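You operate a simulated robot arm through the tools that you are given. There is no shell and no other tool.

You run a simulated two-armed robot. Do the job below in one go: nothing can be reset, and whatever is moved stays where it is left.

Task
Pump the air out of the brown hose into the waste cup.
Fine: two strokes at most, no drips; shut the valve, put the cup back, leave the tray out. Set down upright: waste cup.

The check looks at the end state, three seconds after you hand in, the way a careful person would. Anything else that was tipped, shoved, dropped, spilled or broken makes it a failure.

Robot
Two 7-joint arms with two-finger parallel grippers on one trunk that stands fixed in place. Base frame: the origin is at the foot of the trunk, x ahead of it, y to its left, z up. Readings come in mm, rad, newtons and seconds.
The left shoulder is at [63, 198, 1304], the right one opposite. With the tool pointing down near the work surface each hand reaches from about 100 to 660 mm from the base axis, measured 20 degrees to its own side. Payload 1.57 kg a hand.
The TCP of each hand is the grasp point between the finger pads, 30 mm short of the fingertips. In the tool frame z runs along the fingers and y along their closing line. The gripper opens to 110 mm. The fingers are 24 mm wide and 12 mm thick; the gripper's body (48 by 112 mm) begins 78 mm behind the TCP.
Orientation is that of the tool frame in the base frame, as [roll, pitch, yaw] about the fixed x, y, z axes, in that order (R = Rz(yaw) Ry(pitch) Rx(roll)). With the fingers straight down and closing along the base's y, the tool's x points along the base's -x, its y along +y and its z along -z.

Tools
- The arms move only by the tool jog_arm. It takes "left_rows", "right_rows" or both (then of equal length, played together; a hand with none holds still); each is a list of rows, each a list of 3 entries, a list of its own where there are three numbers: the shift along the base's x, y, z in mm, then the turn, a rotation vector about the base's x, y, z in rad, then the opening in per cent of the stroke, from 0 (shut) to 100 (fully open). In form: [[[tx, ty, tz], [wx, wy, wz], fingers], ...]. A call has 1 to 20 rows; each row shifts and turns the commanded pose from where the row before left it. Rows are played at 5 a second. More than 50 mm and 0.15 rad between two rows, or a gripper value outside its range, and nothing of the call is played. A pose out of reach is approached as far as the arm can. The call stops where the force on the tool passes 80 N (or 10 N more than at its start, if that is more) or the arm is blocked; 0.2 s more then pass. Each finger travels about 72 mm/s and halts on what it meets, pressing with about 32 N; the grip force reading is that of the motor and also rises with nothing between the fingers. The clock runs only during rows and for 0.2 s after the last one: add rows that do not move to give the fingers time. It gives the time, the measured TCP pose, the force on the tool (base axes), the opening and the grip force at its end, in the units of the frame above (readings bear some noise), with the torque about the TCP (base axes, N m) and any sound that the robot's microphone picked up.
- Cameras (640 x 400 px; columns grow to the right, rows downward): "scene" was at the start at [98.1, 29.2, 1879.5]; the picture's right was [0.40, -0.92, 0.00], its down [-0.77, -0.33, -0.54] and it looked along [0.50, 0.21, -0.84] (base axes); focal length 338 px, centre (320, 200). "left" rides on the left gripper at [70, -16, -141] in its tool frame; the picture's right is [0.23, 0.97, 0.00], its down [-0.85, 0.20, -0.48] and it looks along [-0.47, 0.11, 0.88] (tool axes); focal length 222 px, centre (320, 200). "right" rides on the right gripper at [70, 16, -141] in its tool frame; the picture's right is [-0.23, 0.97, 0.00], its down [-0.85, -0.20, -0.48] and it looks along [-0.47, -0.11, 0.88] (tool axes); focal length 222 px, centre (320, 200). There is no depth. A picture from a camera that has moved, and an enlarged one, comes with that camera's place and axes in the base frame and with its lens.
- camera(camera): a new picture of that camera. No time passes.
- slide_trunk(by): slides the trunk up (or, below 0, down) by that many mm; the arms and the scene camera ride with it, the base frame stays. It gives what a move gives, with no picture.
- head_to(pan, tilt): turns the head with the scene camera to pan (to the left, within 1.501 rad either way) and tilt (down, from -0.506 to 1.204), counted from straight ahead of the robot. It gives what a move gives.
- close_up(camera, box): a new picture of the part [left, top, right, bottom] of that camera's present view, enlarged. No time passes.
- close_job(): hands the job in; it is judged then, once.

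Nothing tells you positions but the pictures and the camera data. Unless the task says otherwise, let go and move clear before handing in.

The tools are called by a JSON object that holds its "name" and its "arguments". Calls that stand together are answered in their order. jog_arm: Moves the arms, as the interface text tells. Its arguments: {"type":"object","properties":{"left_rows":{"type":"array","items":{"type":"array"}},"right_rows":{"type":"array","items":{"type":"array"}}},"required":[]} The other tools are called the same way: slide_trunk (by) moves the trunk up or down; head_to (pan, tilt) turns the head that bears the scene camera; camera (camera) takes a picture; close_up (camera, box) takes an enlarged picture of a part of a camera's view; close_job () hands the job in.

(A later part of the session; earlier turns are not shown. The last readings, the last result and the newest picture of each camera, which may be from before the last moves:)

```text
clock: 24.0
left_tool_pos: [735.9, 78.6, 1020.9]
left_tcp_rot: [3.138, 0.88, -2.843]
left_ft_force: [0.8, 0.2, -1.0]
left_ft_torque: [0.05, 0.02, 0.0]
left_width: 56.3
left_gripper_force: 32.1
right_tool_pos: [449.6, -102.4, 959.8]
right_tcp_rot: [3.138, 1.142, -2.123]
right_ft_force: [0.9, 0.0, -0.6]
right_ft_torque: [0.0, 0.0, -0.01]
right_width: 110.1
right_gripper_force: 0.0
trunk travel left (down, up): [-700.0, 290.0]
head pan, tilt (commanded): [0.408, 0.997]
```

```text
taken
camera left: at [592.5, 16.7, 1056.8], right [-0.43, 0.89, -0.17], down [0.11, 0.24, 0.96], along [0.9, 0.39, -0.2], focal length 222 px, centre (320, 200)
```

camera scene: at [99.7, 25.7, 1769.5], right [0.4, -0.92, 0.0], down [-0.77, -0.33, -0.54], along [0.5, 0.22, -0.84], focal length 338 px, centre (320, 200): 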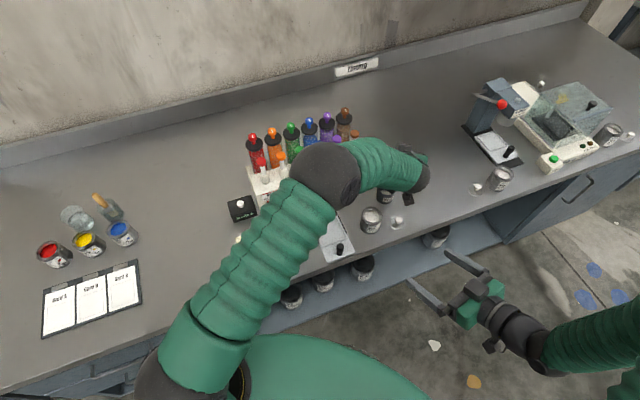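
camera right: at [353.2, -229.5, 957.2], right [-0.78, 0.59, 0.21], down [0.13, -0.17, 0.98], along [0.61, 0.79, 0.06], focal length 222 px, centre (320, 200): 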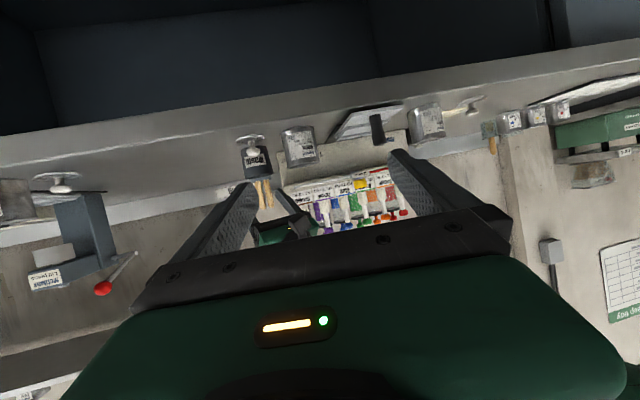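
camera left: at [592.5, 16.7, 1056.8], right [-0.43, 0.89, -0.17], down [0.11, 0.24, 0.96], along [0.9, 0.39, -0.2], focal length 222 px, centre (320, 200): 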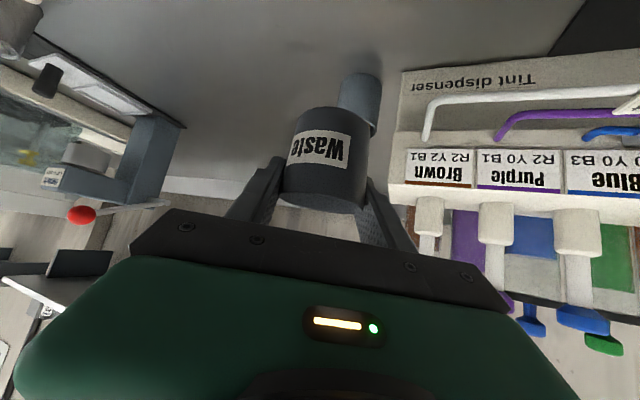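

The cup is lifted level. I'll carry it across to above the tray.

{"name": "jog_arm", "arguments": {"left_rows": [[[-15, 8, 0], [0, 0, 0], 40], [[-26, 15, 0], [0, 0, 0], 40], [[-28, 16, 0], [0, 0, 0], 40], [[-28, 16, 0], [0, 0, 0], 40], [[-28, 16, 0], [0, 0, 0], 40], [[-28, 16, 0], [0, 0, 0], 40], [[-26, 15, 0], [0, 0, 0], 40], [[-14, 8, 0], [0, 0, 0], 40], [[0, 0, 0], [0, 0, 0], 40]]}}

{"name": "camera", "arguments": {"camera": "right"}}

{"name": "close_up", "arguments": {"camera": "right", "box": [280, 80, 460, 220]}}

{"name": "camera", "arguments": {"camera": "left"}}

{"name": "camera", "arguments": {"camera": "scene"}}

```text
clock: 26.0
left_tool_pos: [541.4, 186.1, 1018.8]
left_tcp_rot: [3.139, 0.88, -2.842]
left_ft_force: [0.4, 0.4, -0.8]
left_ft_torque: [0.0, 0.0, 0.01]
left_width: 56.1
left_gripper_force: 32.2
right_tool_pos: [450.0, -103.4, 959.7]
right_tcp_rot: [3.141, 1.142, -2.125]
right_ft_force: [-0.1, 0.8, -0.3]
right_ft_torque: [0.04, -0.02, -0.03]
right_width: 109.9
right_gripper_force: 0.1
trunk travel left (down, up): [-700.0, 290.0]
head pan, tilt (commanded): [0.408, 0.997]
```

```text
taken
camera right: at [353.6, -229.0, 957.0], right [-0.78, 0.59, 0.21], down [0.13, -0.17, 0.98], along [0.61, 0.79, 0.06], focal length 222 px, centre (320, 200)
```

right: 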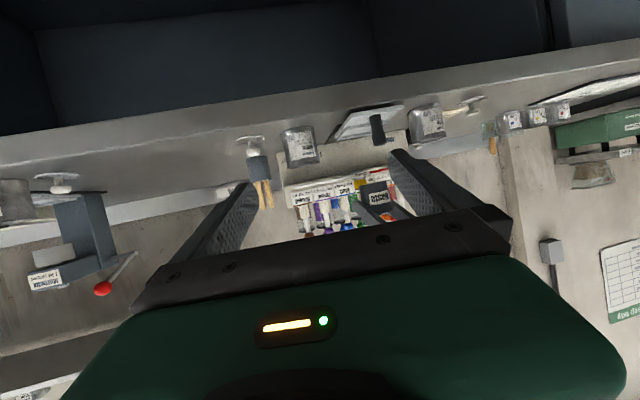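

```text
2.86 times, centred on (370, 150) of right
camera zoom: at [353.6, -229.0, 957.0], right [-0.78, 0.59, 0.21], down [0.13, -0.17, 0.98], along [0.61, 0.79, 0.06], focal length 635 px, centre (177, 343)
```

zoom: 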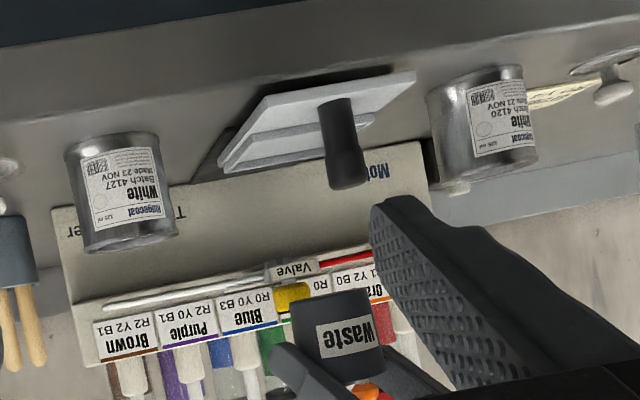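

```text
taken
camera left: at [398.4, 126.4, 1057.0], right [-0.43, 0.89, -0.17], down [0.11, 0.24, 0.96], along [0.9, 0.39, -0.2], focal length 222 px, centre (320, 200)
```

left: 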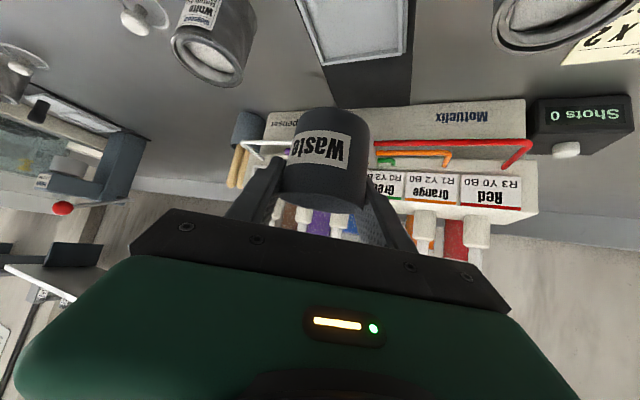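

```text
taken
camera scene: at [98.9, 26.5, 1679.5], right [0.4, -0.92, 0.0], down [-0.77, -0.33, -0.54], along [0.5, 0.22, -0.84], focal length 338 px, centre (320, 200)
```

scene: 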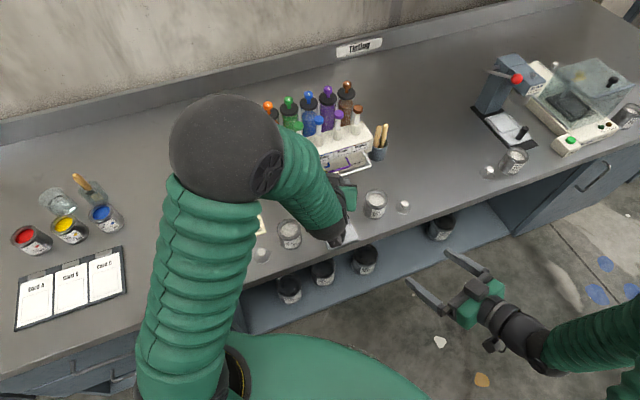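

The cup is above the tray. I'll zoom in to check the lateral alignment of the cup with the tray recess before descending.

{"name": "close_up", "arguments": {"camera": "left", "box": [220, 0, 460, 150]}}

{"name": "close_up", "arguments": {"camera": "right", "box": [330, 90, 430, 160]}}

```text
2.67 times, centred on (340, 75) of left
camera zoom: at [398.4, 126.4, 1057.0], right [-0.43, 0.89, -0.17], down [0.11, 0.24, 0.96], along [0.9, 0.39, -0.2], focal length 592 px, centre (267, 533)
```

zoom: 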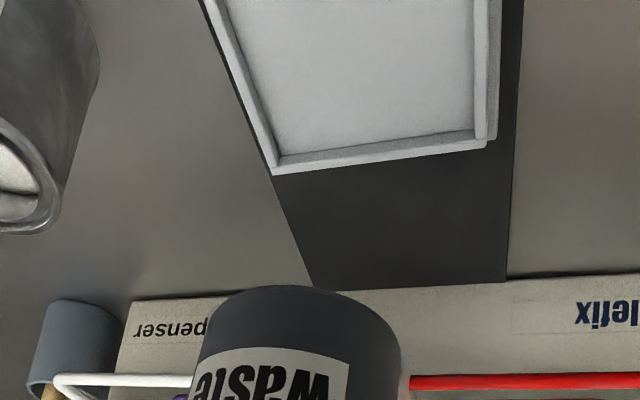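

```text
5.71 times, centred on (380, 125) of right
camera zoom: at [353.6, -229.0, 957.0], right [-0.78, 0.59, 0.21], down [0.13, -0.17, 0.98], along [0.61, 0.79, 0.06], focal length 1269 px, centre (-23, 629)
```

zoom: 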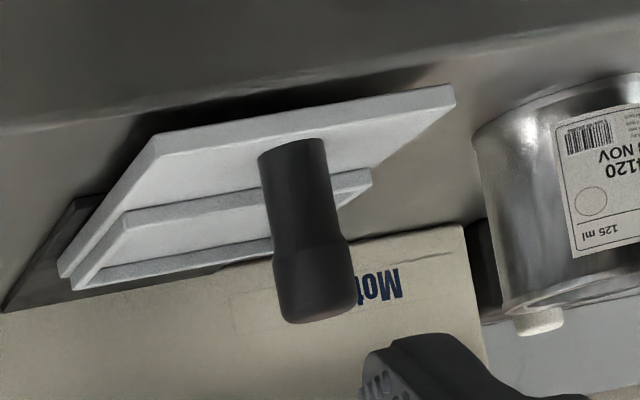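

The cup is within about 4 mm of the recess centre, and the recess allows about 10 mm. I'll descend to just above the tray and check again.

{"name": "jog_arm", "arguments": {"left_rows": [[[-1, 1, -25], [0, 0, 0], 40], [[0, 0, -25], [0, 0, 0], 40], [[0, 0, -25], [0, 0, 0], 40], [[0, 0, -17], [0, 0, 0], 40], [[0, 0, 0], [0, 0, 0], 40]]}}

{"name": "close_up", "arguments": {"camera": "right", "box": [300, 80, 440, 190]}}

{"name": "close_up", "arguments": {"camera": "left", "box": [220, 40, 460, 240]}}

{"name": "close_up", "arguments": {"camera": "scene", "box": [270, 160, 390, 270]}}

```text
clock: 27.2
left_tool_pos: [539.1, 188.9, 927.7]
left_tcp_rot: [3.139, 0.88, -2.843]
left_ft_force: [0.5, -0.3, 0.1]
left_ft_torque: [-0.02, -0.02, -0.02]
left_width: 56.0
left_gripper_force: 31.7
right_tool_pos: [449.5, -101.5, 960.8]
right_tcp_rot: [3.14, 1.142, -2.123]
right_ft_force: [0.3, 0.0, 0.6]
right_ft_torque: [0.0, -0.01, 0.04]
right_width: 110.0
right_gripper_force: 0.1
trunk travel left (down, up): [-700.0, 290.0]
head pan, tilt (commanded): [0.408, 0.997]
```

```text
3.64 times, centred on (370, 135) of right
camera zoom: at [353.1, -229.1, 957.2], right [-0.78, 0.59, 0.21], down [0.13, -0.17, 0.98], along [0.61, 0.79, 0.06], focal length 808 px, centre (138, 436)
```

zoom: 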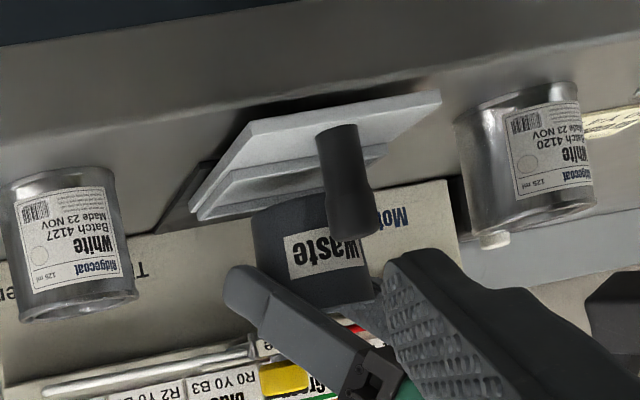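

```text
2.00 times, centred on (340, 140) of left
camera zoom: at [396.7, 128.1, 964.7], right [-0.43, 0.89, -0.17], down [0.11, 0.24, 0.96], along [0.9, 0.39, -0.2], focal length 444 px, centre (280, 320)
```

zoom: 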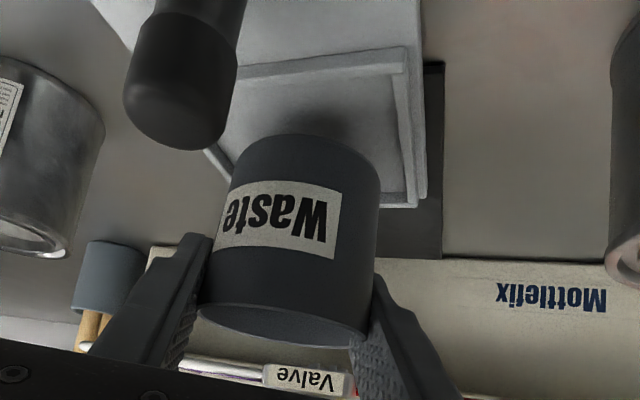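

```text
3.64 times, centred on (330, 215) of scene
camera zoom: at [98.5, 26.4, 1679.5], right [0.4, -0.92, 0.0], down [-0.77, -0.33, -0.54], along [0.5, 0.22, -0.84], focal length 1229 px, centre (284, 146)
```

zoom: 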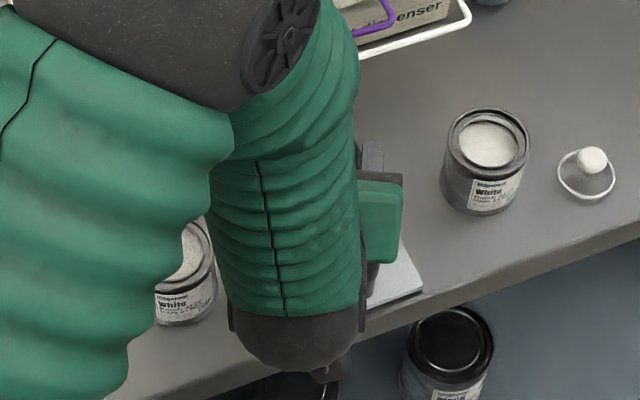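

Alignment looks reasonable. I'll descend 10 mm more and look again before setting the cup down.

{"name": "jog_arm", "arguments": {"left_rows": [[[0, 0, -5], [0, 0, 0], 40], [[0, 0, -5], [0, 0, 0], 40], [[0, 0, 0], [0, 0, 0], 40]]}}

{"name": "close_up", "arguments": {"camera": "right", "box": [310, 90, 420, 170]}}

{"name": "close_up", "arguments": {"camera": "left", "box": [250, 60, 410, 180]}}

```text
clock: 28.0
left_tool_pos: [539.6, 188.0, 918.5]
left_tcp_rot: [3.141, 0.879, -2.845]
left_ft_force: [-0.3, 0.9, -0.5]
left_ft_torque: [0.0, 0.02, -0.01]
left_width: 56.3
left_gripper_force: 32.0
right_tool_pos: [449.9, -102.5, 959.2]
right_tcp_rot: [3.14, 1.141, -2.125]
right_ft_force: [0.0, -0.4, -1.2]
right_ft_torque: [0.03, -0.01, -0.02]
right_width: 110.1
right_gripper_force: 0.0
trunk travel left (down, up): [-700.0, 290.0]
head pan, tilt (commanded): [0.408, 0.997]
```

```text
5.00 times, centred on (365, 130) of right
camera zoom: at [353.2, -229.1, 957.2], right [-0.78, 0.59, 0.21], down [0.13, -0.17, 0.98], along [0.61, 0.79, 0.06], focal length 1111 px, centre (95, 550)
```

zoom: 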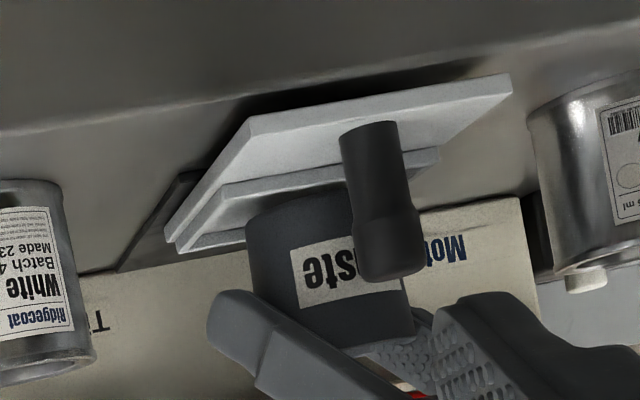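

```text
3.33 times, centred on (330, 120) of left
camera zoom: at [396.6, 128.1, 954.9], right [-0.43, 0.89, -0.17], down [0.11, 0.24, 0.96], along [0.9, 0.39, -0.2], focal length 740 px, centre (287, 467)
```

zoom: 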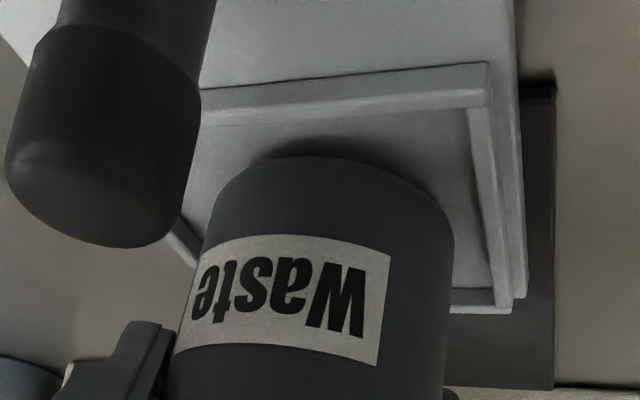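

The latest measurements put the bench at about z 850 and the cup at about 59 mm tall, so the cup base is roughly 11 mm above the tray floor and centred on the recess. I'll lower it in small steps while watching the force.

{"name": "jog_arm", "arguments": {"left_rows": [[[1, 0, -3], [0, 0, 0], 40], [[0, 0, -3], [0, 0, 0], 40], [[0, 0, -2], [0, 0, 0], 40]]}}

{"name": "close_up", "arguments": {"camera": "left", "box": [250, 60, 410, 180]}}

{"name": "close_up", "arguments": {"camera": "right", "box": [310, 90, 420, 170]}}

```text
clock: 28.8
left_tool_pos: [540.7, 188.3, 910.6]
left_tcp_rot: [-3.141, 0.884, -2.841]
left_ft_force: [-0.2, 0.6, 8.4]
left_ft_torque: [-0.05, 0.14, 0.02]
left_width: 56.2
left_gripper_force: 32.3
right_tool_pos: [448.2, -103.3, 961.1]
right_tcp_rot: [-3.141, 1.142, -2.123]
right_ft_force: [0.3, -0.1, -0.5]
right_ft_torque: [-0.01, -0.01, 0.02]
right_width: 110.0
right_gripper_force: 0.0
trunk travel left (down, up): [-700.0, 290.0]
head pan, tilt (commanded): [0.408, 0.997]
```

```text
3.33 times, centred on (330, 120) of left
camera zoom: at [397.8, 127.9, 948.1], right [-0.43, 0.89, -0.18], down [0.11, 0.24, 0.96], along [0.9, 0.39, -0.2], focal length 740 px, centre (287, 467)
```

zoom: 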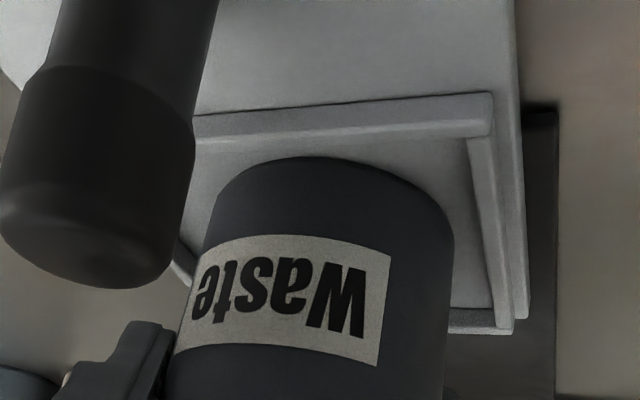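

```text
5.00 times, centred on (365, 130) of right
camera zoom: at [352.5, -229.4, 957.6], right [-0.78, 0.59, 0.21], down [0.13, -0.17, 0.98], along [0.61, 0.79, 0.06], focal length 1111 px, centre (95, 550)
```

zoom: 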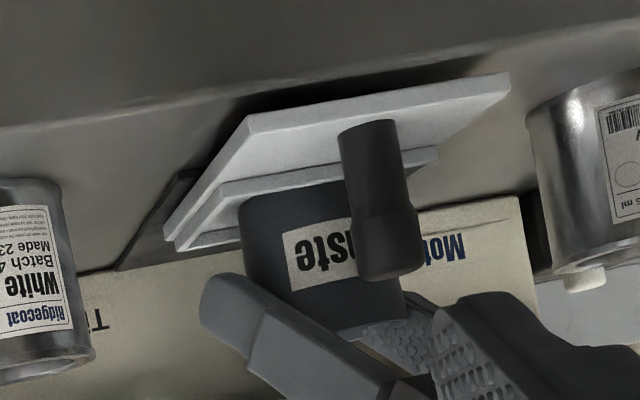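

The cup base is resting on the tray floor (8 N contact) with clearance to the rim all round. I'll release it.

{"name": "jog_arm", "arguments": {"left_rows": [[[0, 0, 0.5], [0, 0, 0], 55], [[0, 0, 0], [0, 0, 0], 62], [[0, 0, 0], [0, 0, 0], 70], [[0, 0, 0], [0, 0, 0], 70]]}}

{"name": "camera", "arguments": {"camera": "left"}}

{"name": "close_up", "arguments": {"camera": "right", "box": [310, 90, 420, 170]}}

```text
clock: 29.8
left_tool_pos: [541.9, 188.1, 911.1]
left_tcp_rot: [3.139, 0.879, -2.841]
left_ft_force: [-0.7, -0.8, -0.3]
left_ft_torque: [-0.01, 0.04, -0.01]
left_width: 76.8
left_gripper_force: 0.1
right_tool_pos: [449.0, -103.3, 960.4]
right_tcp_rot: [3.138, 1.141, -2.125]
right_ft_force: [-0.2, 0.2, 0.7]
right_ft_torque: [0.03, -0.01, -0.05]
right_width: 109.8
right_gripper_force: 0.1
trunk travel left (down, up): [-700.0, 290.0]
head pan, tilt (commanded): [0.408, 0.997]
```

```text
taken
camera left: at [398.2, 128.1, 947.5], right [-0.43, 0.89, -0.17], down [0.11, 0.24, 0.96], along [0.9, 0.39, -0.2], focal length 222 px, centre (320, 200)
```

left: 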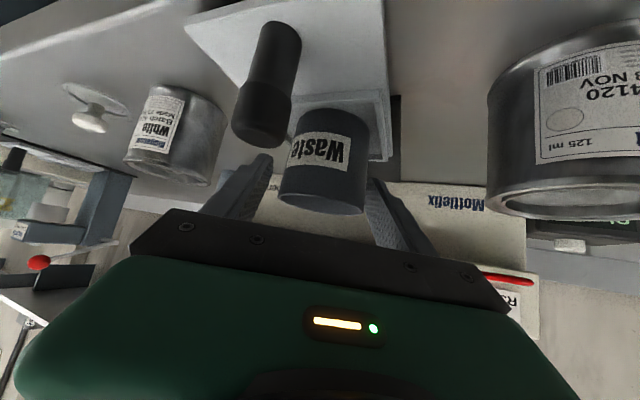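

```text
5.00 times, centred on (365, 130) of right
camera zoom: at [353.3, -229.1, 957.1], right [-0.78, 0.59, 0.21], down [0.13, -0.17, 0.98], along [0.61, 0.79, 0.06], focal length 1111 px, centre (95, 550)
```

zoom: 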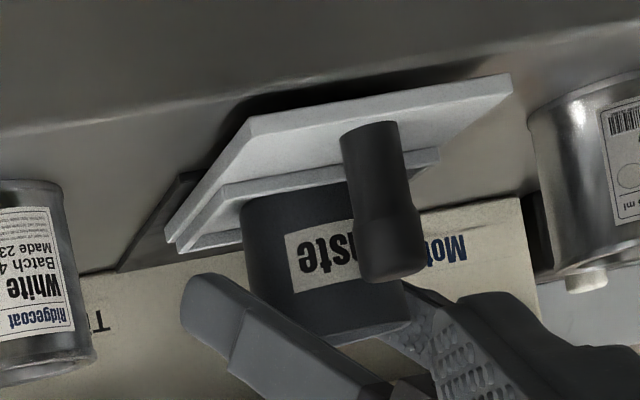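

The cup stands upright in the tray. I'll back the hand out along its own axis, clear of the cup, then line up with the tray's black knob near (490, 135).

{"name": "jog_arm", "arguments": {"left_rows": [[[-14.7, -4.5, 12.7], [0, 0, 0], 70], [[-22.1, -6.8, 19.1], [0, 0, 0], 70], [[-25.8, -7.9, 22.3], [0, 0, 0], 70], [[-25.8, -7.9, 22.3], [0, 0, 0], 70], [[-13, -22, -19], [0, 0, 0], 50], [[-13, -23, -19], [0, 0, 0], 50], [[0, 0, 0], [0, 0, 0], 50]]}}

{"name": "camera", "arguments": {"camera": "left"}}

{"name": "camera", "arguments": {"camera": "right"}}

{"name": "camera", "arguments": {"camera": "scene"}}

```text
clock: 31.4
left_tool_pos: [431.3, 114.5, 946.8]
left_tcp_rot: [3.14, 0.883, -2.844]
left_ft_force: [-0.1, 0.6, 0.2]
left_ft_torque: [-0.01, 0.0, -0.05]
left_width: 55.0
left_gripper_force: 0.1
left hand out of reach, approached as far as the arm can: row 4
right_tool_pos: [447.2, -102.5, 960.8]
right_tcp_rot: [3.14, 1.142, -2.122]
right_ft_force: [0.1, -0.6, 0.5]
right_ft_torque: [0.0, 0.0, -0.02]
right_width: 109.9
right_gripper_force: 0.1
trunk travel left (down, up): [-700.0, 290.0]
head pan, tilt (commanded): [0.408, 0.997]
```

```text
taken
camera left: at [289.4, 53.1, 984.2], right [-0.43, 0.89, -0.17], down [0.11, 0.24, 0.96], along [0.9, 0.39, -0.2], focal length 222 px, centre (320, 200)
```

left: 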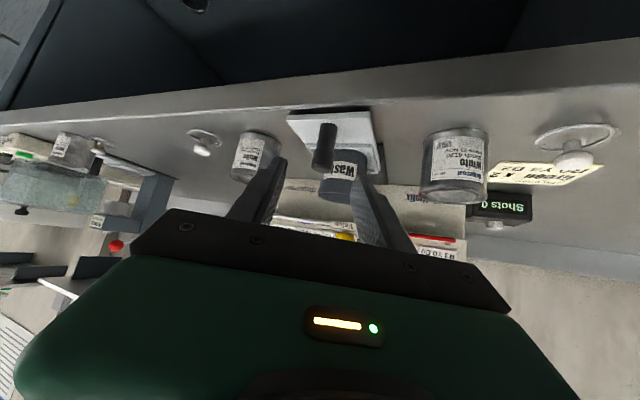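

```text
taken
camera right: at [352.7, -229.4, 957.3], right [-0.78, 0.59, 0.21], down [0.13, -0.17, 0.98], along [0.61, 0.79, 0.06], focal length 222 px, centre (320, 200)
```

right: 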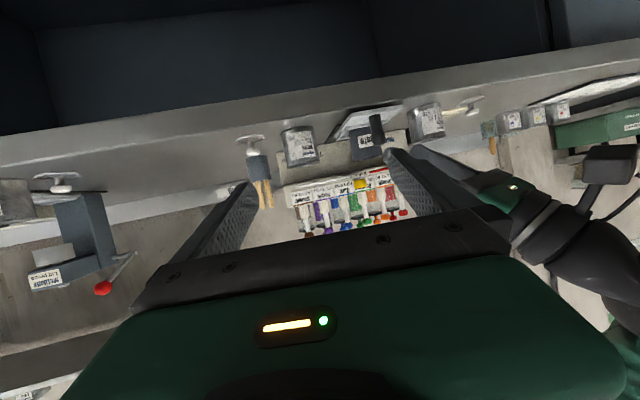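

```text
taken
camera scene: at [97.2, 25.1, 1679.6], right [0.4, -0.92, 0.0], down [-0.77, -0.33, -0.54], along [0.5, 0.22, -0.84], focal length 338 px, centre (320, 200)
```

scene: 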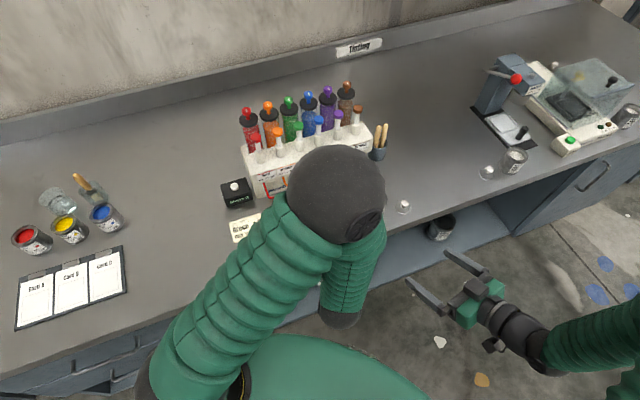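

The black tray knob is centred between the open fingers. I'll slide forward and down around it.

{"name": "jog_arm", "arguments": {"left_rows": [[[16, 5, -14], [0, 0, 0], 50], [[16, 5, -14], [0, 0, 0], 50], [[17, 5.5, -15], [0, 0, 0], 50], [[0, 0, 0], [0, 0, 0], 50]]}}

{"name": "camera", "arguments": {"camera": "left"}}

{"name": "close_up", "arguments": {"camera": "right", "box": [310, 80, 450, 190]}}

```text
clock: 32.4
left_tool_pos: [481.7, 129.7, 904.4]
left_tcp_rot: [3.141, 0.88, -2.841]
left_ft_force: [0.0, 0.5, -0.1]
left_ft_torque: [0.01, 0.0, 0.01]
left_width: 55.0
left_gripper_force: 0.0
right_tool_pos: [449.6, -102.5, 961.0]
right_tcp_rot: [3.139, 1.141, -2.123]
right_ft_force: [0.1, -0.8, -0.5]
right_ft_torque: [0.0, 0.01, 0.0]
right_width: 109.9
right_gripper_force: 0.0
trunk travel left (down, up): [-700.0, 290.0]
head pan, tilt (commanded): [0.408, 0.997]
```

```text
taken
camera left: at [339.3, 69.3, 941.1], right [-0.43, 0.89, -0.17], down [0.11, 0.24, 0.96], along [0.9, 0.39, -0.2], focal length 222 px, centre (320, 200)
```

left: 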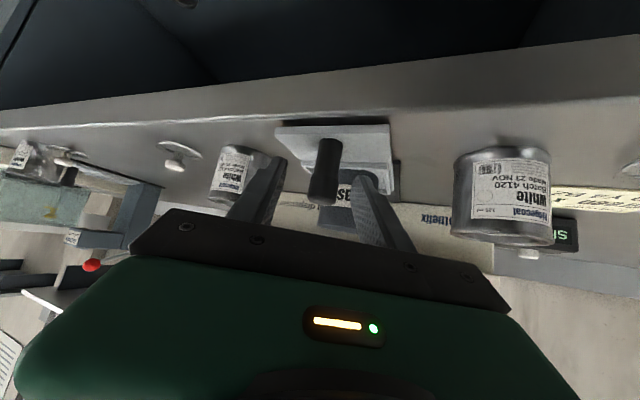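

```text
3.64 times, centred on (380, 135) of right
camera zoom: at [353.1, -229.3, 957.2], right [-0.78, 0.59, 0.21], down [0.13, -0.17, 0.98], along [0.61, 0.79, 0.06], focal length 808 px, centre (102, 436)
```

zoom: 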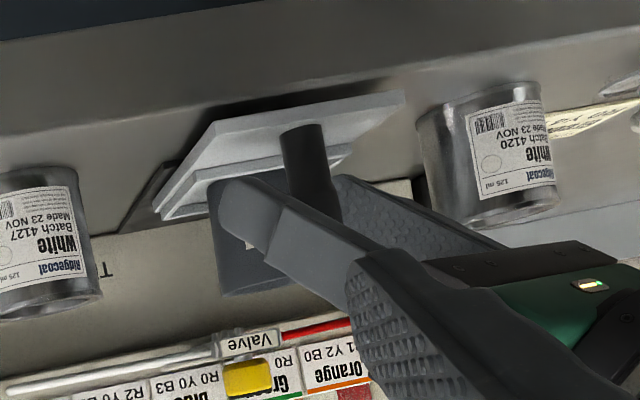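

The fingers straddle the tray knob. I'll close on it.

{"name": "jog_arm", "arguments": {"left_rows": [[[0, 0, 0], [0, 0, 0], 30], [[0, 0, 0], [0, 0, 0], 12], [[0, 0, 0], [0, 0, 0], 12], [[0, 0, 0], [0, 0, 0], 12]]}}

{"name": "close_up", "arguments": {"camera": "left", "box": [220, 80, 440, 240]}}

{"name": "close_up", "arguments": {"camera": "right", "box": [310, 80, 450, 190]}}

```text
clock: 33.4
left_tool_pos: [482.0, 132.2, 904.0]
left_tcp_rot: [-3.142, 0.878, -2.839]
left_ft_force: [-2.2, 7.0, 0.9]
left_ft_torque: [0.31, 0.22, 0.35]
left_width: 21.6
left_gripper_force: 34.3
right_tool_pos: [448.9, -100.7, 962.3]
right_tcp_rot: [-3.139, 1.141, -2.121]
right_ft_force: [-0.3, 1.2, 0.2]
right_ft_torque: [-0.01, 0.01, -0.04]
right_width: 110.0
right_gripper_force: 0.0
trunk travel left (down, up): [-700.0, 290.0]
head pan, tilt (commanded): [0.408, 0.997]
```

```text
2.50 times, centred on (330, 160) of left
camera zoom: at [338.7, 71.5, 941.1], right [-0.43, 0.89, -0.18], down [0.11, 0.24, 0.96], along [0.9, 0.39, -0.2], focal length 555 px, centre (295, 300)
```

zoom: 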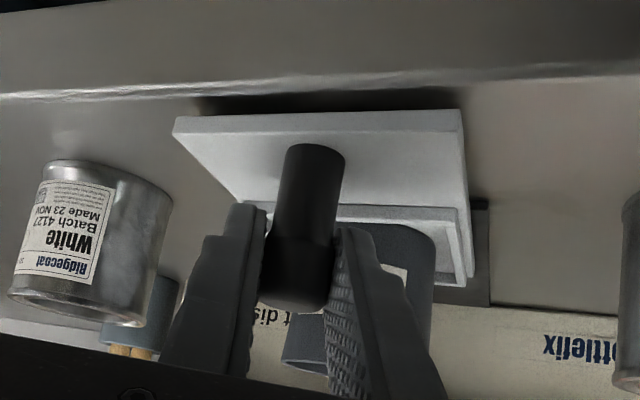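

```text
3.64 times, centred on (380, 135) of right
camera zoom: at [352.8, -227.5, 957.7], right [-0.78, 0.59, 0.21], down [0.13, -0.17, 0.98], along [0.61, 0.79, 0.06], focal length 808 px, centre (102, 436)
```

zoom: 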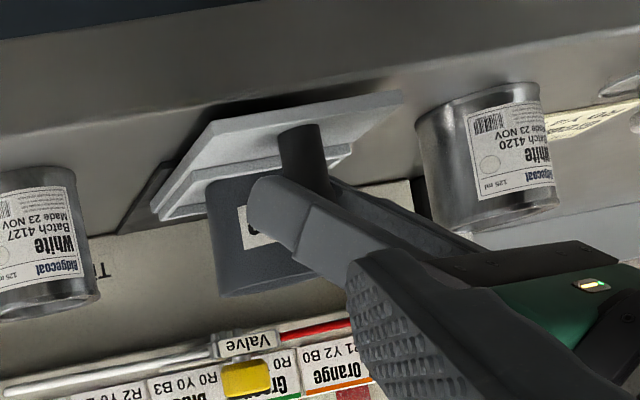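

I have the tray knob (21.6 mm). I'll relieve the small sideways load and start pushing the tray in along its rail, slowly.

{"name": "jog_arm", "arguments": {"left_rows": [[[0, 2, 0], [0, 0, 0], 12], [[3, 3, 0], [0, 0, 0], 12], [[5, 5, 0], [0, 0, 0], 12], [[5, 5, 0], [0, 0, 0], 12], [[0, 0, 0], [0, 0, 0], 12]]}}

{"name": "camera", "arguments": {"camera": "left"}}

{"name": "close_up", "arguments": {"camera": "right", "box": [310, 80, 450, 190]}}

```text
clock: 34.6
left_tool_pos: [494.3, 145.1, 903.4]
left_tcp_rot: [-3.141, 0.878, -2.84]
left_ft_force: [-4.5, 4.9, 1.1]
left_ft_torque: [-0.35, 0.36, -0.12]
left_width: 21.5
left_gripper_force: 34.7
right_tool_pos: [449.0, -103.0, 961.5]
right_tcp_rot: [-3.141, 1.142, -2.122]
right_ft_force: [0.3, 0.4, -0.3]
right_ft_torque: [0.02, 0.0, 0.0]
right_width: 110.0
right_gripper_force: 0.1
trunk travel left (down, up): [-700.0, 290.0]
head pan, tilt (commanded): [0.408, 0.997]
```

```text
taken
camera left: at [351.7, 84.9, 941.0], right [-0.43, 0.89, -0.18], down [0.11, 0.24, 0.96], along [0.9, 0.39, -0.2], focal length 222 px, centre (320, 200)
```

left: 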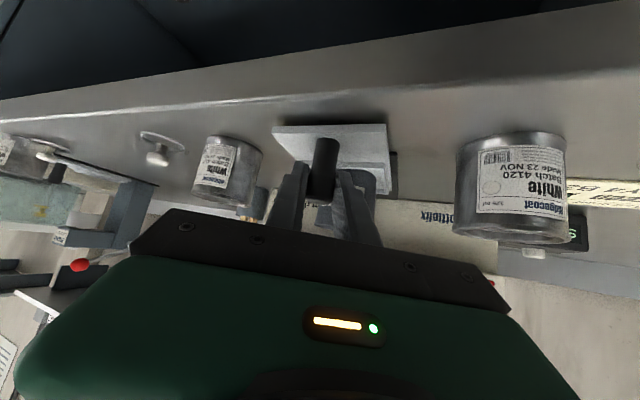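

```text
3.64 times, centred on (380, 135) of right
camera zoom: at [352.9, -228.3, 957.5], right [-0.78, 0.59, 0.21], down [0.13, -0.17, 0.98], along [0.61, 0.79, 0.06], focal length 808 px, centre (102, 436)
```

zoom: 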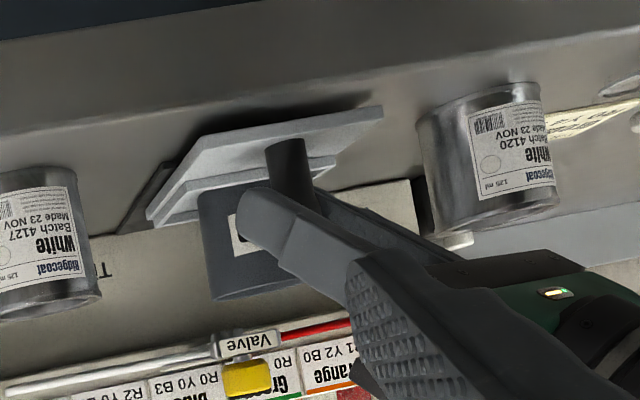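

The tray slides freely with about 0.3 N along the rail. I'll correct the sideways offset and continue pushing.

{"name": "jog_arm", "arguments": {"left_rows": [[[3, 6, 0], [0, 0, 0], 12], [[5, 5, 0], [0, 0, 0], 12], [[5, 5, 0], [0, 0, 0], 12], [[5, 5, 0], [0, 0, 0], 12], [[4, 4, 0], [0, 0, 0], 12], [[0, 0, 0], [0, 0, 0], 12]]}}

{"name": "camera", "arguments": {"camera": "left"}}

{"name": "close_up", "arguments": {"camera": "right", "box": [290, 80, 430, 190]}}

```text
clock: 36.0
left_tool_pos: [517.8, 167.6, 904.5]
left_tcp_rot: [3.141, 0.879, -2.843]
left_ft_force: [3.5, -2.4, 0.9]
left_ft_torque: [-0.75, 0.19, -0.1]
left_width: 21.8
left_gripper_force: 35.0
right_tool_pos: [450.2, -103.1, 960.5]
right_tcp_rot: [3.138, 1.141, -2.124]
right_ft_force: [0.0, -0.8, 0.4]
right_ft_torque: [0.0, -0.01, -0.01]
right_width: 110.0
right_gripper_force: 0.0
trunk travel left (down, up): [-700.0, 290.0]
head pan, tilt (commanded): [0.408, 0.997]
```

```text
taken
camera left: at [374.7, 108.0, 940.9], right [-0.43, 0.89, -0.17], down [0.11, 0.24, 0.96], along [0.9, 0.39, -0.2], focal length 222 px, centre (320, 200)
```

left: 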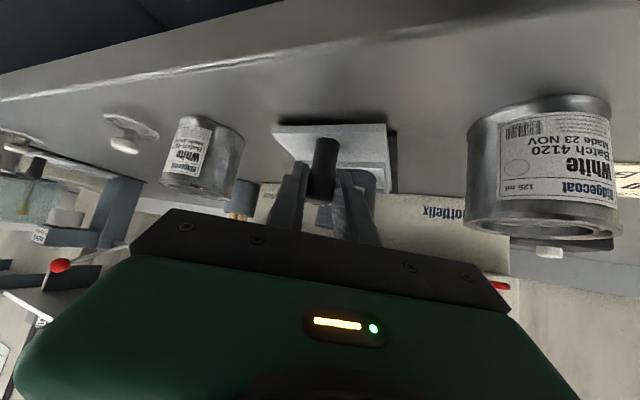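

```text
3.64 times, centred on (360, 135) of right
camera zoom: at [353.6, -229.6, 956.9], right [-0.78, 0.59, 0.21], down [0.13, -0.17, 0.98], along [0.61, 0.79, 0.06], focal length 808 px, centre (174, 436)
```

zoom: 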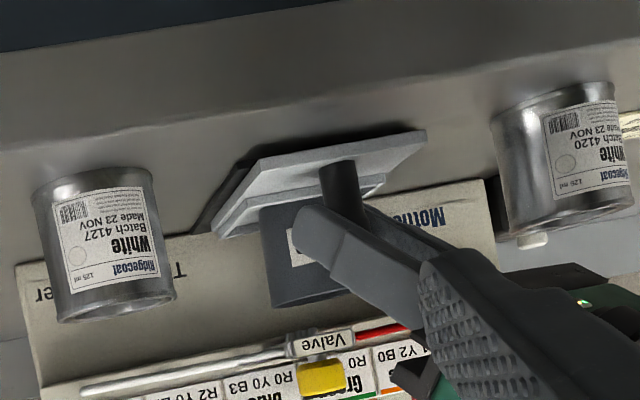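

About 50 mm pushed and the tray still slides freely. I'll push the rest slowly, feeling for the end stop.

{"name": "jog_arm", "arguments": {"left_rows": [[[5, 3, 0], [0, 0, 0], 12], [[4, 4, 0], [0, 0, 0], 12], [[4, 4, 0], [0, 0, 0], 12], [[0, 0, 0], [0, 0, 0], 12]]}}

{"name": "close_up", "arguments": {"camera": "right", "box": [290, 80, 430, 190]}}

{"name": "close_up", "arguments": {"camera": "left", "box": [220, 100, 460, 260]}}

```text
clock: 37.0
left_tool_pos: [529.9, 180.8, 904.3]
left_tcp_rot: [3.14, 0.88, -2.842]
left_ft_force: [0.5, 0.8, -2.5]
left_ft_torque: [-0.26, -0.78, 0.14]
left_width: 21.5
left_gripper_force: 34.4
right_tool_pos: [450.2, -101.5, 961.0]
right_tcp_rot: [3.139, 1.143, -2.125]
right_ft_force: [-0.1, 0.6, -0.5]
right_ft_torque: [-0.02, -0.02, -0.01]
right_width: 110.2
right_gripper_force: 0.1
trunk travel left (down, up): [-700.0, 290.0]
head pan, tilt (commanded): [0.408, 0.997]
```

```text
3.64 times, centred on (360, 135) of right
camera zoom: at [353.3, -228.8, 957.1], right [-0.78, 0.59, 0.21], down [0.13, -0.17, 0.98], along [0.61, 0.79, 0.06], focal length 808 px, centre (174, 436)
```

zoom: 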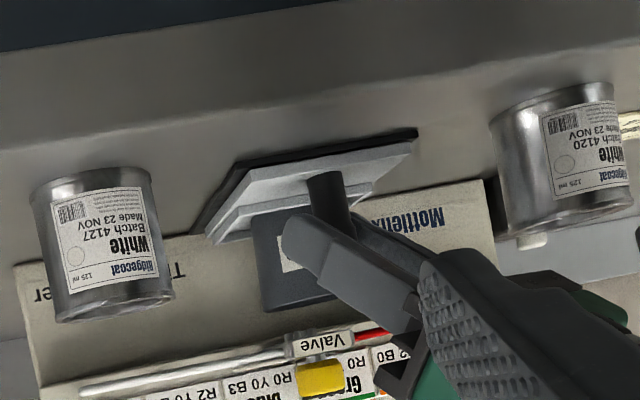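

```text
2.50 times, centred on (340, 180) of left
camera zoom: at [387.5, 120.5, 941.1], right [-0.43, 0.89, -0.17], down [0.11, 0.24, 0.96], along [0.9, 0.39, -0.2], focal length 555 px, centre (270, 250)
```

zoom: 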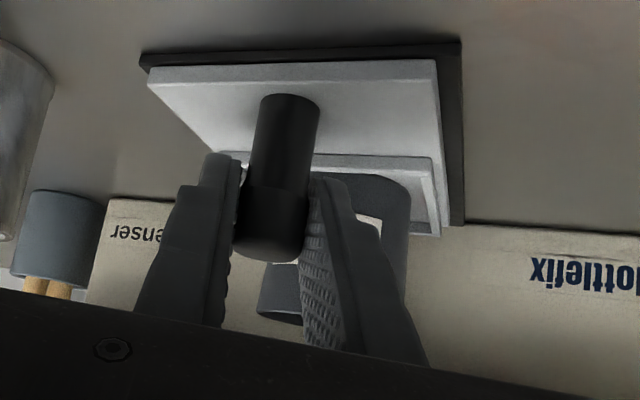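

68 mm pushed, about 10–12 mm left before the cup sits under the nozzle. I'll continue in small steps.

{"name": "jog_arm", "arguments": {"left_rows": [[[3, 3, 0], [0, 0, 0], 12], [[3, 3, 0], [0, 0, 0], 12], [[2, 2, 0], [0, 0, 0], 12], [[0, 0, 0], [0, 0, 0], 12]]}}

{"name": "close_up", "arguments": {"camera": "right", "box": [310, 120, 410, 200]}}

{"name": "camera", "arguments": {"camera": "left"}}

```text
clock: 38.0
left_tool_pos: [538.4, 189.0, 905.2]
left_tcp_rot: [3.141, 0.879, -2.841]
left_ft_force: [-1.8, 1.1, -1.2]
left_ft_torque: [-0.63, 0.35, 0.01]
left_width: 21.5
left_gripper_force: 34.4
right_tool_pos: [449.4, -101.4, 961.0]
right_tcp_rot: [3.14, 1.142, -2.121]
right_ft_force: [-0.4, -0.1, 0.3]
right_ft_torque: [0.02, 0.02, -0.03]
right_width: 109.9
right_gripper_force: 0.0
trunk travel left (down, up): [-700.0, 290.0]
head pan, tilt (commanded): [0.408, 0.997]
```

```text
5.00 times, centred on (360, 160) of right
camera zoom: at [353.2, -228.6, 957.2], right [-0.78, 0.59, 0.21], down [0.13, -0.17, 0.98], along [0.61, 0.79, 0.06], focal length 1111 px, centre (120, 400)
```

zoom: 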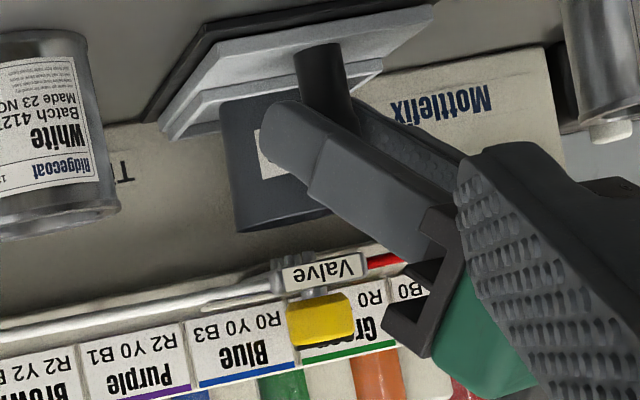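

```text
taken
camera left: at [395.2, 128.3, 941.2], right [-0.43, 0.89, -0.17], down [0.11, 0.24, 0.96], along [0.9, 0.39, -0.2], focal length 222 px, centre (320, 200)
```

left: 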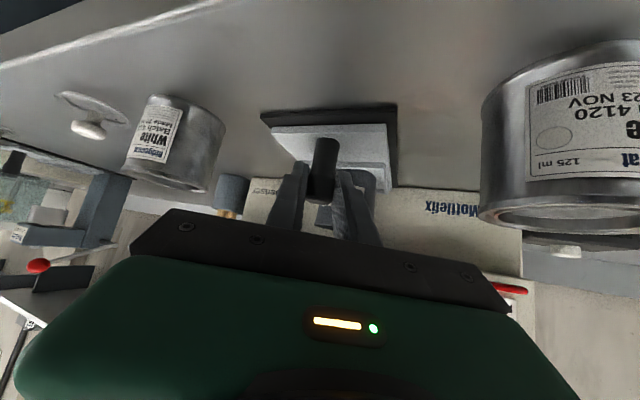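

80 mm pushed and the cup looks aligned under the valve. I'll test gently for an end stop just beyond this point.

{"name": "jog_arm", "arguments": {"left_rows": [[[1.5, 1.5, 0], [0, 0, 0], 12], [[1.5, 1.5, 0], [0, 0, 0], 12], [[0, 0, 0], [0, 0, 0], 12]]}}

{"name": "close_up", "arguments": {"camera": "left", "box": [220, 90, 420, 250]}}

{"name": "camera", "arguments": {"camera": "scene"}}

```text
clock: 38.8
left_tool_pos: [542.6, 191.4, 904.4]
left_tcp_rot: [3.14, 0.877, -2.842]
left_ft_force: [-1.4, 1.9, -2.3]
left_ft_torque: [-0.5, 0.22, 0.04]
left_width: 21.7
left_gripper_force: 34.6
right_tool_pos: [448.6, -101.7, 961.2]
right_tcp_rot: [3.14, 1.141, -2.122]
right_ft_force: [-0.3, 0.4, 0.6]
right_ft_torque: [0.02, 0.0, 0.04]
right_width: 110.0
right_gripper_force: 0.1
trunk travel left (down, up): [-700.0, 290.0]
head pan, tilt (commanded): [0.408, 0.997]
```

```text
2.50 times, centred on (320, 170) of left
camera zoom: at [398.5, 131.6, 941.1], right [-0.43, 0.89, -0.17], down [0.11, 0.24, 0.96], along [0.9, 0.39, -0.2], focal length 555 px, centre (320, 275)
```

zoom: 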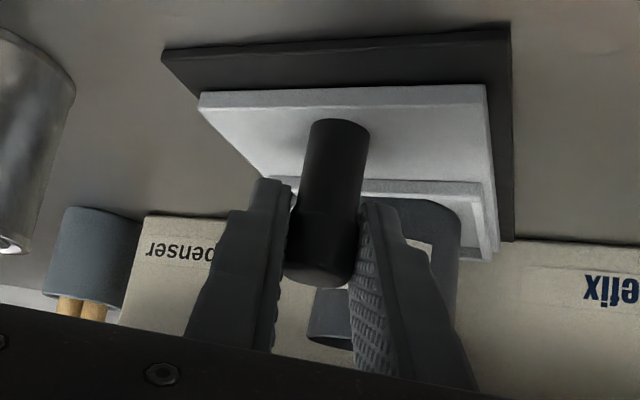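

```text
taken
camera scene: at [98.8, 27.6, 1679.4], right [0.4, -0.92, 0.0], down [-0.77, -0.33, -0.54], along [0.5, 0.22, -0.84], focal length 338 px, centre (320, 200)
```

scene: 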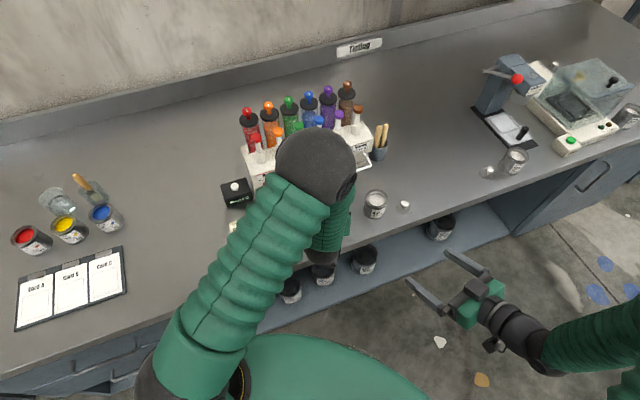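

There is still no stop at about 84 mm, and the cup should now be under the valve block. I'll lower the right camera for a view of the underside of the block to find the outlet.

{"name": "jog_arm", "arguments": {"right_rows": [[[0, 0, -20], [0, 0, 0], 100], [[0, 0, -25], [0, 0, 0], 100], [[0, 0, -25], [0, 0, 0], 100], [[0, 0, 0], [0, 0, 0], 100]]}}

{"name": "camera", "arguments": {"camera": "right"}}

{"name": "close_up", "arguments": {"camera": "right", "box": [310, 130, 410, 210]}}

```text
clock: 39.8
left_tool_pos: [541.5, 192.4, 903.4]
left_tcp_rot: [-3.142, 0.879, -2.842]
left_ft_force: [-1.4, 2.3, -3.0]
left_ft_torque: [-0.32, -0.09, 0.08]
left_width: 21.6
left_gripper_force: 34.2
right_tool_pos: [449.0, -102.2, 890.4]
right_tcp_rot: [3.139, 1.14, -2.122]
right_ft_force: [-0.5, -0.1, 0.4]
right_ft_torque: [0.0, 0.02, -0.01]
right_width: 110.1
right_gripper_force: 0.0
trunk travel left (down, up): [-700.0, 290.0]
head pan, tilt (commanded): [0.408, 0.997]
```

```text
taken
camera right: at [352.8, -228.2, 887.0], right [-0.78, 0.59, 0.21], down [0.13, -0.17, 0.98], along [0.61, 0.79, 0.06], focal length 222 px, centre (320, 200)
```

right: 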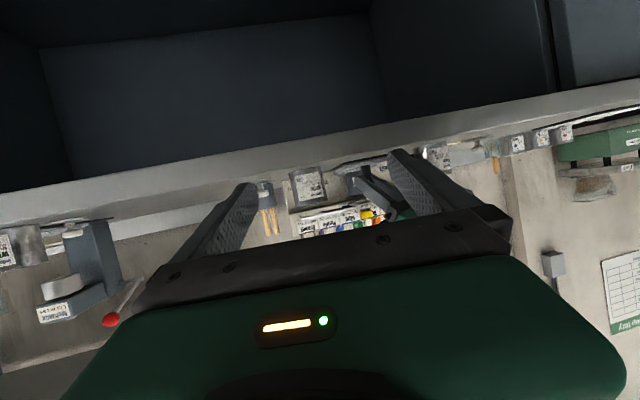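

```text
5.00 times, centred on (360, 170) of right
camera zoom: at [352.8, -228.2, 887.0], right [-0.78, 0.59, 0.21], down [0.13, -0.17, 0.98], along [0.61, 0.79, 0.06], focal length 1111 px, centre (120, 350)
```

zoom: 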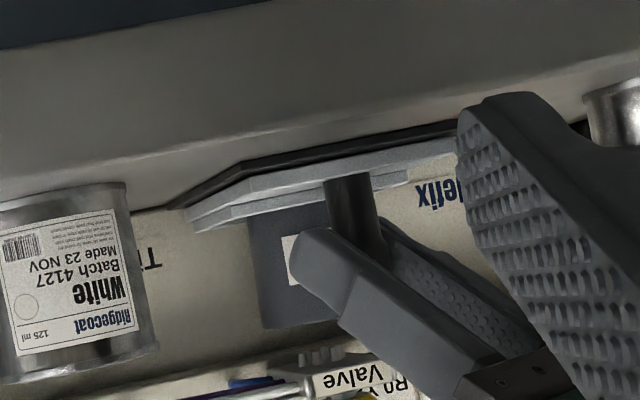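

I can see a row of small nozzles under the block at about z 940, about 20 mm above the cup rim and nearly centred over it. To measure the remaining offset along the tray direction, I'll take a second bearing with the right camera from further to the right.

{"name": "jog_arm", "arguments": {"right_rows": [[[30, -25, 0], [0, 0, 0], 100], [[30, -25, 0], [0, 0, 0.1], 100], [[30, -25, 0], [0, 0, 0.1], 100], [[0, 0, 0], [0, 0, 0], 100]]}}

{"name": "camera", "arguments": {"camera": "right"}}

{"name": "close_up", "arguments": {"camera": "right", "box": [310, 130, 410, 210]}}

```text
clock: 40.8
left_tool_pos: [540.8, 191.8, 904.3]
left_tcp_rot: [3.141, 0.88, -2.839]
left_ft_force: [-2.5, 4.1, -2.7]
left_ft_torque: [-0.36, -0.09, 0.2]
left_width: 21.8
left_gripper_force: 34.9
right_tool_pos: [539.7, -176.8, 891.0]
right_tcp_rot: [3.139, 1.14, -1.923]
right_ft_force: [-1.2, -0.5, 0.0]
right_ft_torque: [-0.01, 0.01, -0.02]
right_width: 109.8
right_gripper_force: 0.1
trunk travel left (down, up): [-700.0, 290.0]
head pan, tilt (commanded): [0.408, 0.997]
```

```text
taken
camera right: at [469.9, -320.2, 887.1], right [-0.88, 0.42, 0.21], down [0.16, -0.14, 0.98], along [0.44, 0.89, 0.06], focal length 222 px, centre (320, 200)
```

right: 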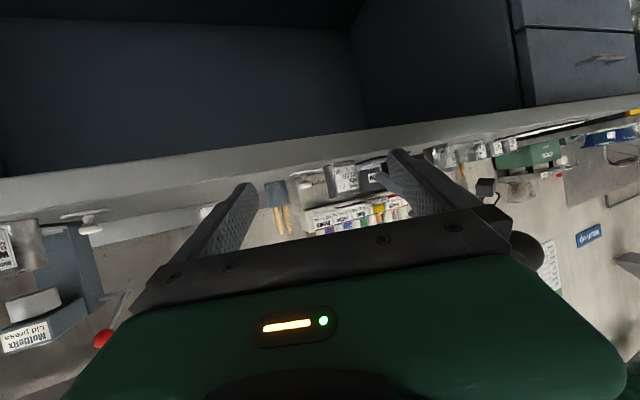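

```text
5.00 times, centred on (360, 170) of right
camera zoom: at [469.9, -320.2, 887.1], right [-0.88, 0.42, 0.21], down [0.16, -0.14, 0.98], along [0.44, 0.89, 0.06], focal length 1111 px, centre (120, 350)
```

zoom: 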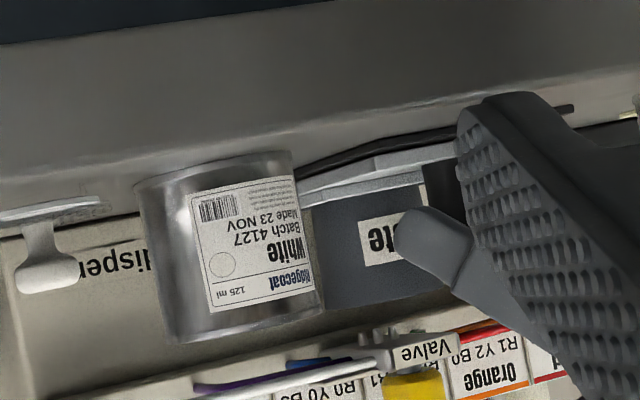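

{"name": "close_up", "arguments": {"camera": "right", "box": [360, 170, 400, 210]}}

{"name": "close_up", "arguments": {"camera": "left", "box": [280, 150, 420, 250]}}

```text
10.00 times, centred on (380, 190) of right
camera zoom: at [469.9, -320.2, 887.1], right [-0.88, 0.42, 0.21], down [0.16, -0.14, 0.98], along [0.44, 0.89, 0.06], focal length 2221 px, centre (-280, 300)
```

zoom: 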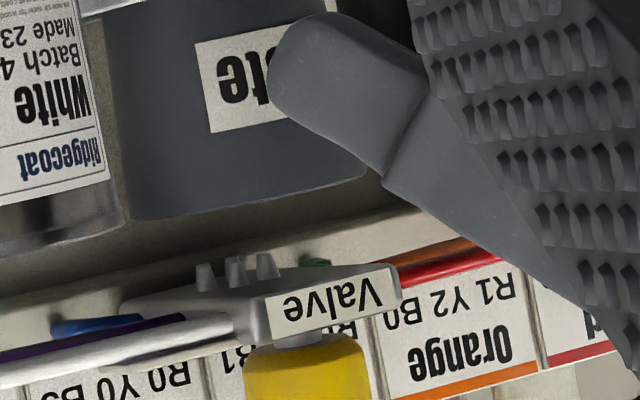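

```text
4.00 times, centred on (350, 200) of left
camera zoom: at [398.4, 131.5, 941.1], right [-0.43, 0.89, -0.17], down [0.11, 0.24, 0.96], along [0.9, 0.39, -0.2], focal length 888 px, centre (200, 200)
```

zoom: 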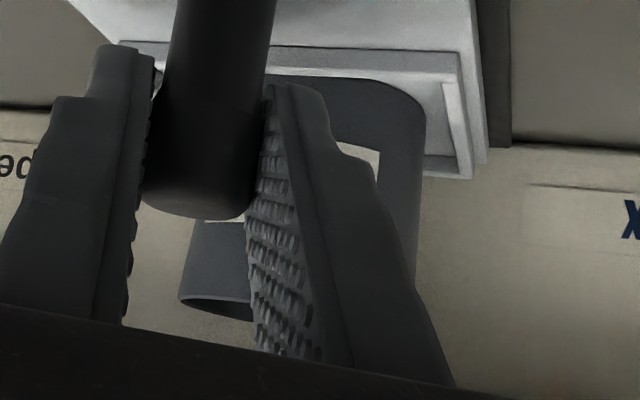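

Two bearings put the nozzles near (608, 252, 939), while the cup centre is near (600, 248). The tray therefore needs about 8 mm more, and I'll push that while feeling for the stop.

{"name": "jog_arm", "arguments": {"left_rows": [[[0.5, 2.5, 0], [0, 0, 0], 12], [[1.5, 1.5, 0], [0, 0, 0], 12], [[1.5, 1.5, 0], [0, 0, 0], 12], [[0, 0, 0], [0, 0, 0], 12]]}}

{"name": "close_up", "arguments": {"camera": "right", "box": [360, 170, 400, 210]}}

```text
clock: 41.8
left_tool_pos: [545.0, 196.8, 903.3]
left_tcp_rot: [3.141, 0.878, -2.843]
left_ft_force: [0.8, -1.5, -3.0]
left_ft_torque: [-0.61, -0.23, -0.11]
left_width: 21.6
left_gripper_force: 34.5
right_tool_pos: [538.4, -177.8, 889.8]
right_tcp_rot: [3.137, 1.143, -1.925]
right_ft_force: [0.4, 0.2, 0.4]
right_ft_torque: [0.03, -0.03, 0.02]
right_width: 109.9
right_gripper_force: 0.1
trunk travel left (down, up): [-700.0, 290.0]
head pan, tilt (commanded): [0.408, 0.997]
```

```text
10.00 times, centred on (380, 190) of right
camera zoom: at [469.9, -321.2, 886.5], right [-0.88, 0.42, 0.21], down [0.16, -0.14, 0.98], along [0.44, 0.89, 0.06], focal length 2221 px, centre (-280, 300)
```

zoom: 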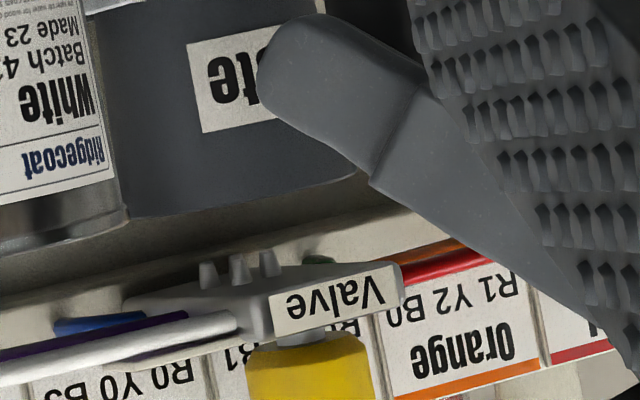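

{"name": "jog_arm", "arguments": {"left_rows": [[[1.2, 0.8, 0], [0, 0, 0], 12], [[1, 1, 0], [0, 0, 0], 12], [[0, 0, 0], [0, 0, 0], 12]]}}

{"name": "close_up", "arguments": {"camera": "left", "box": [220, 90, 420, 250]}}

```text
clock: 42.6
left_tool_pos: [545.0, 195.9, 904.5]
left_tcp_rot: [3.137, 0.879, -2.846]
left_ft_force: [-11.2, -11.5, -3.8]
left_ft_torque: [-0.69, -0.2, 0.07]
left_width: 21.8
left_gripper_force: 35.1
right_tool_pos: [538.0, -178.7, 890.6]
right_tcp_rot: [3.139, 1.141, -1.924]
right_ft_force: [-0.8, -0.4, 1.2]
right_ft_torque: [-0.01, 0.0, 0.02]
right_width: 110.0
right_gripper_force: 0.0
trunk travel left (down, up): [-700.0, 290.0]
head pan, tilt (commanded): [0.408, 0.997]
```

```text
2.50 times, centred on (320, 170) of left
camera zoom: at [402.3, 135.7, 941.4], right [-0.42, 0.89, -0.17], down [0.11, 0.24, 0.96], along [0.9, 0.39, -0.2], focal length 555 px, centre (320, 275)
```

zoom: 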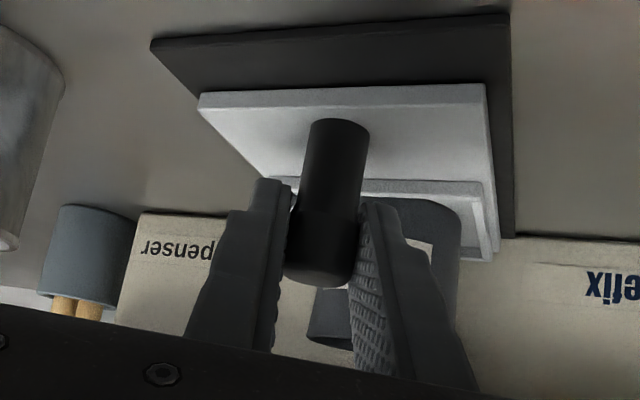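

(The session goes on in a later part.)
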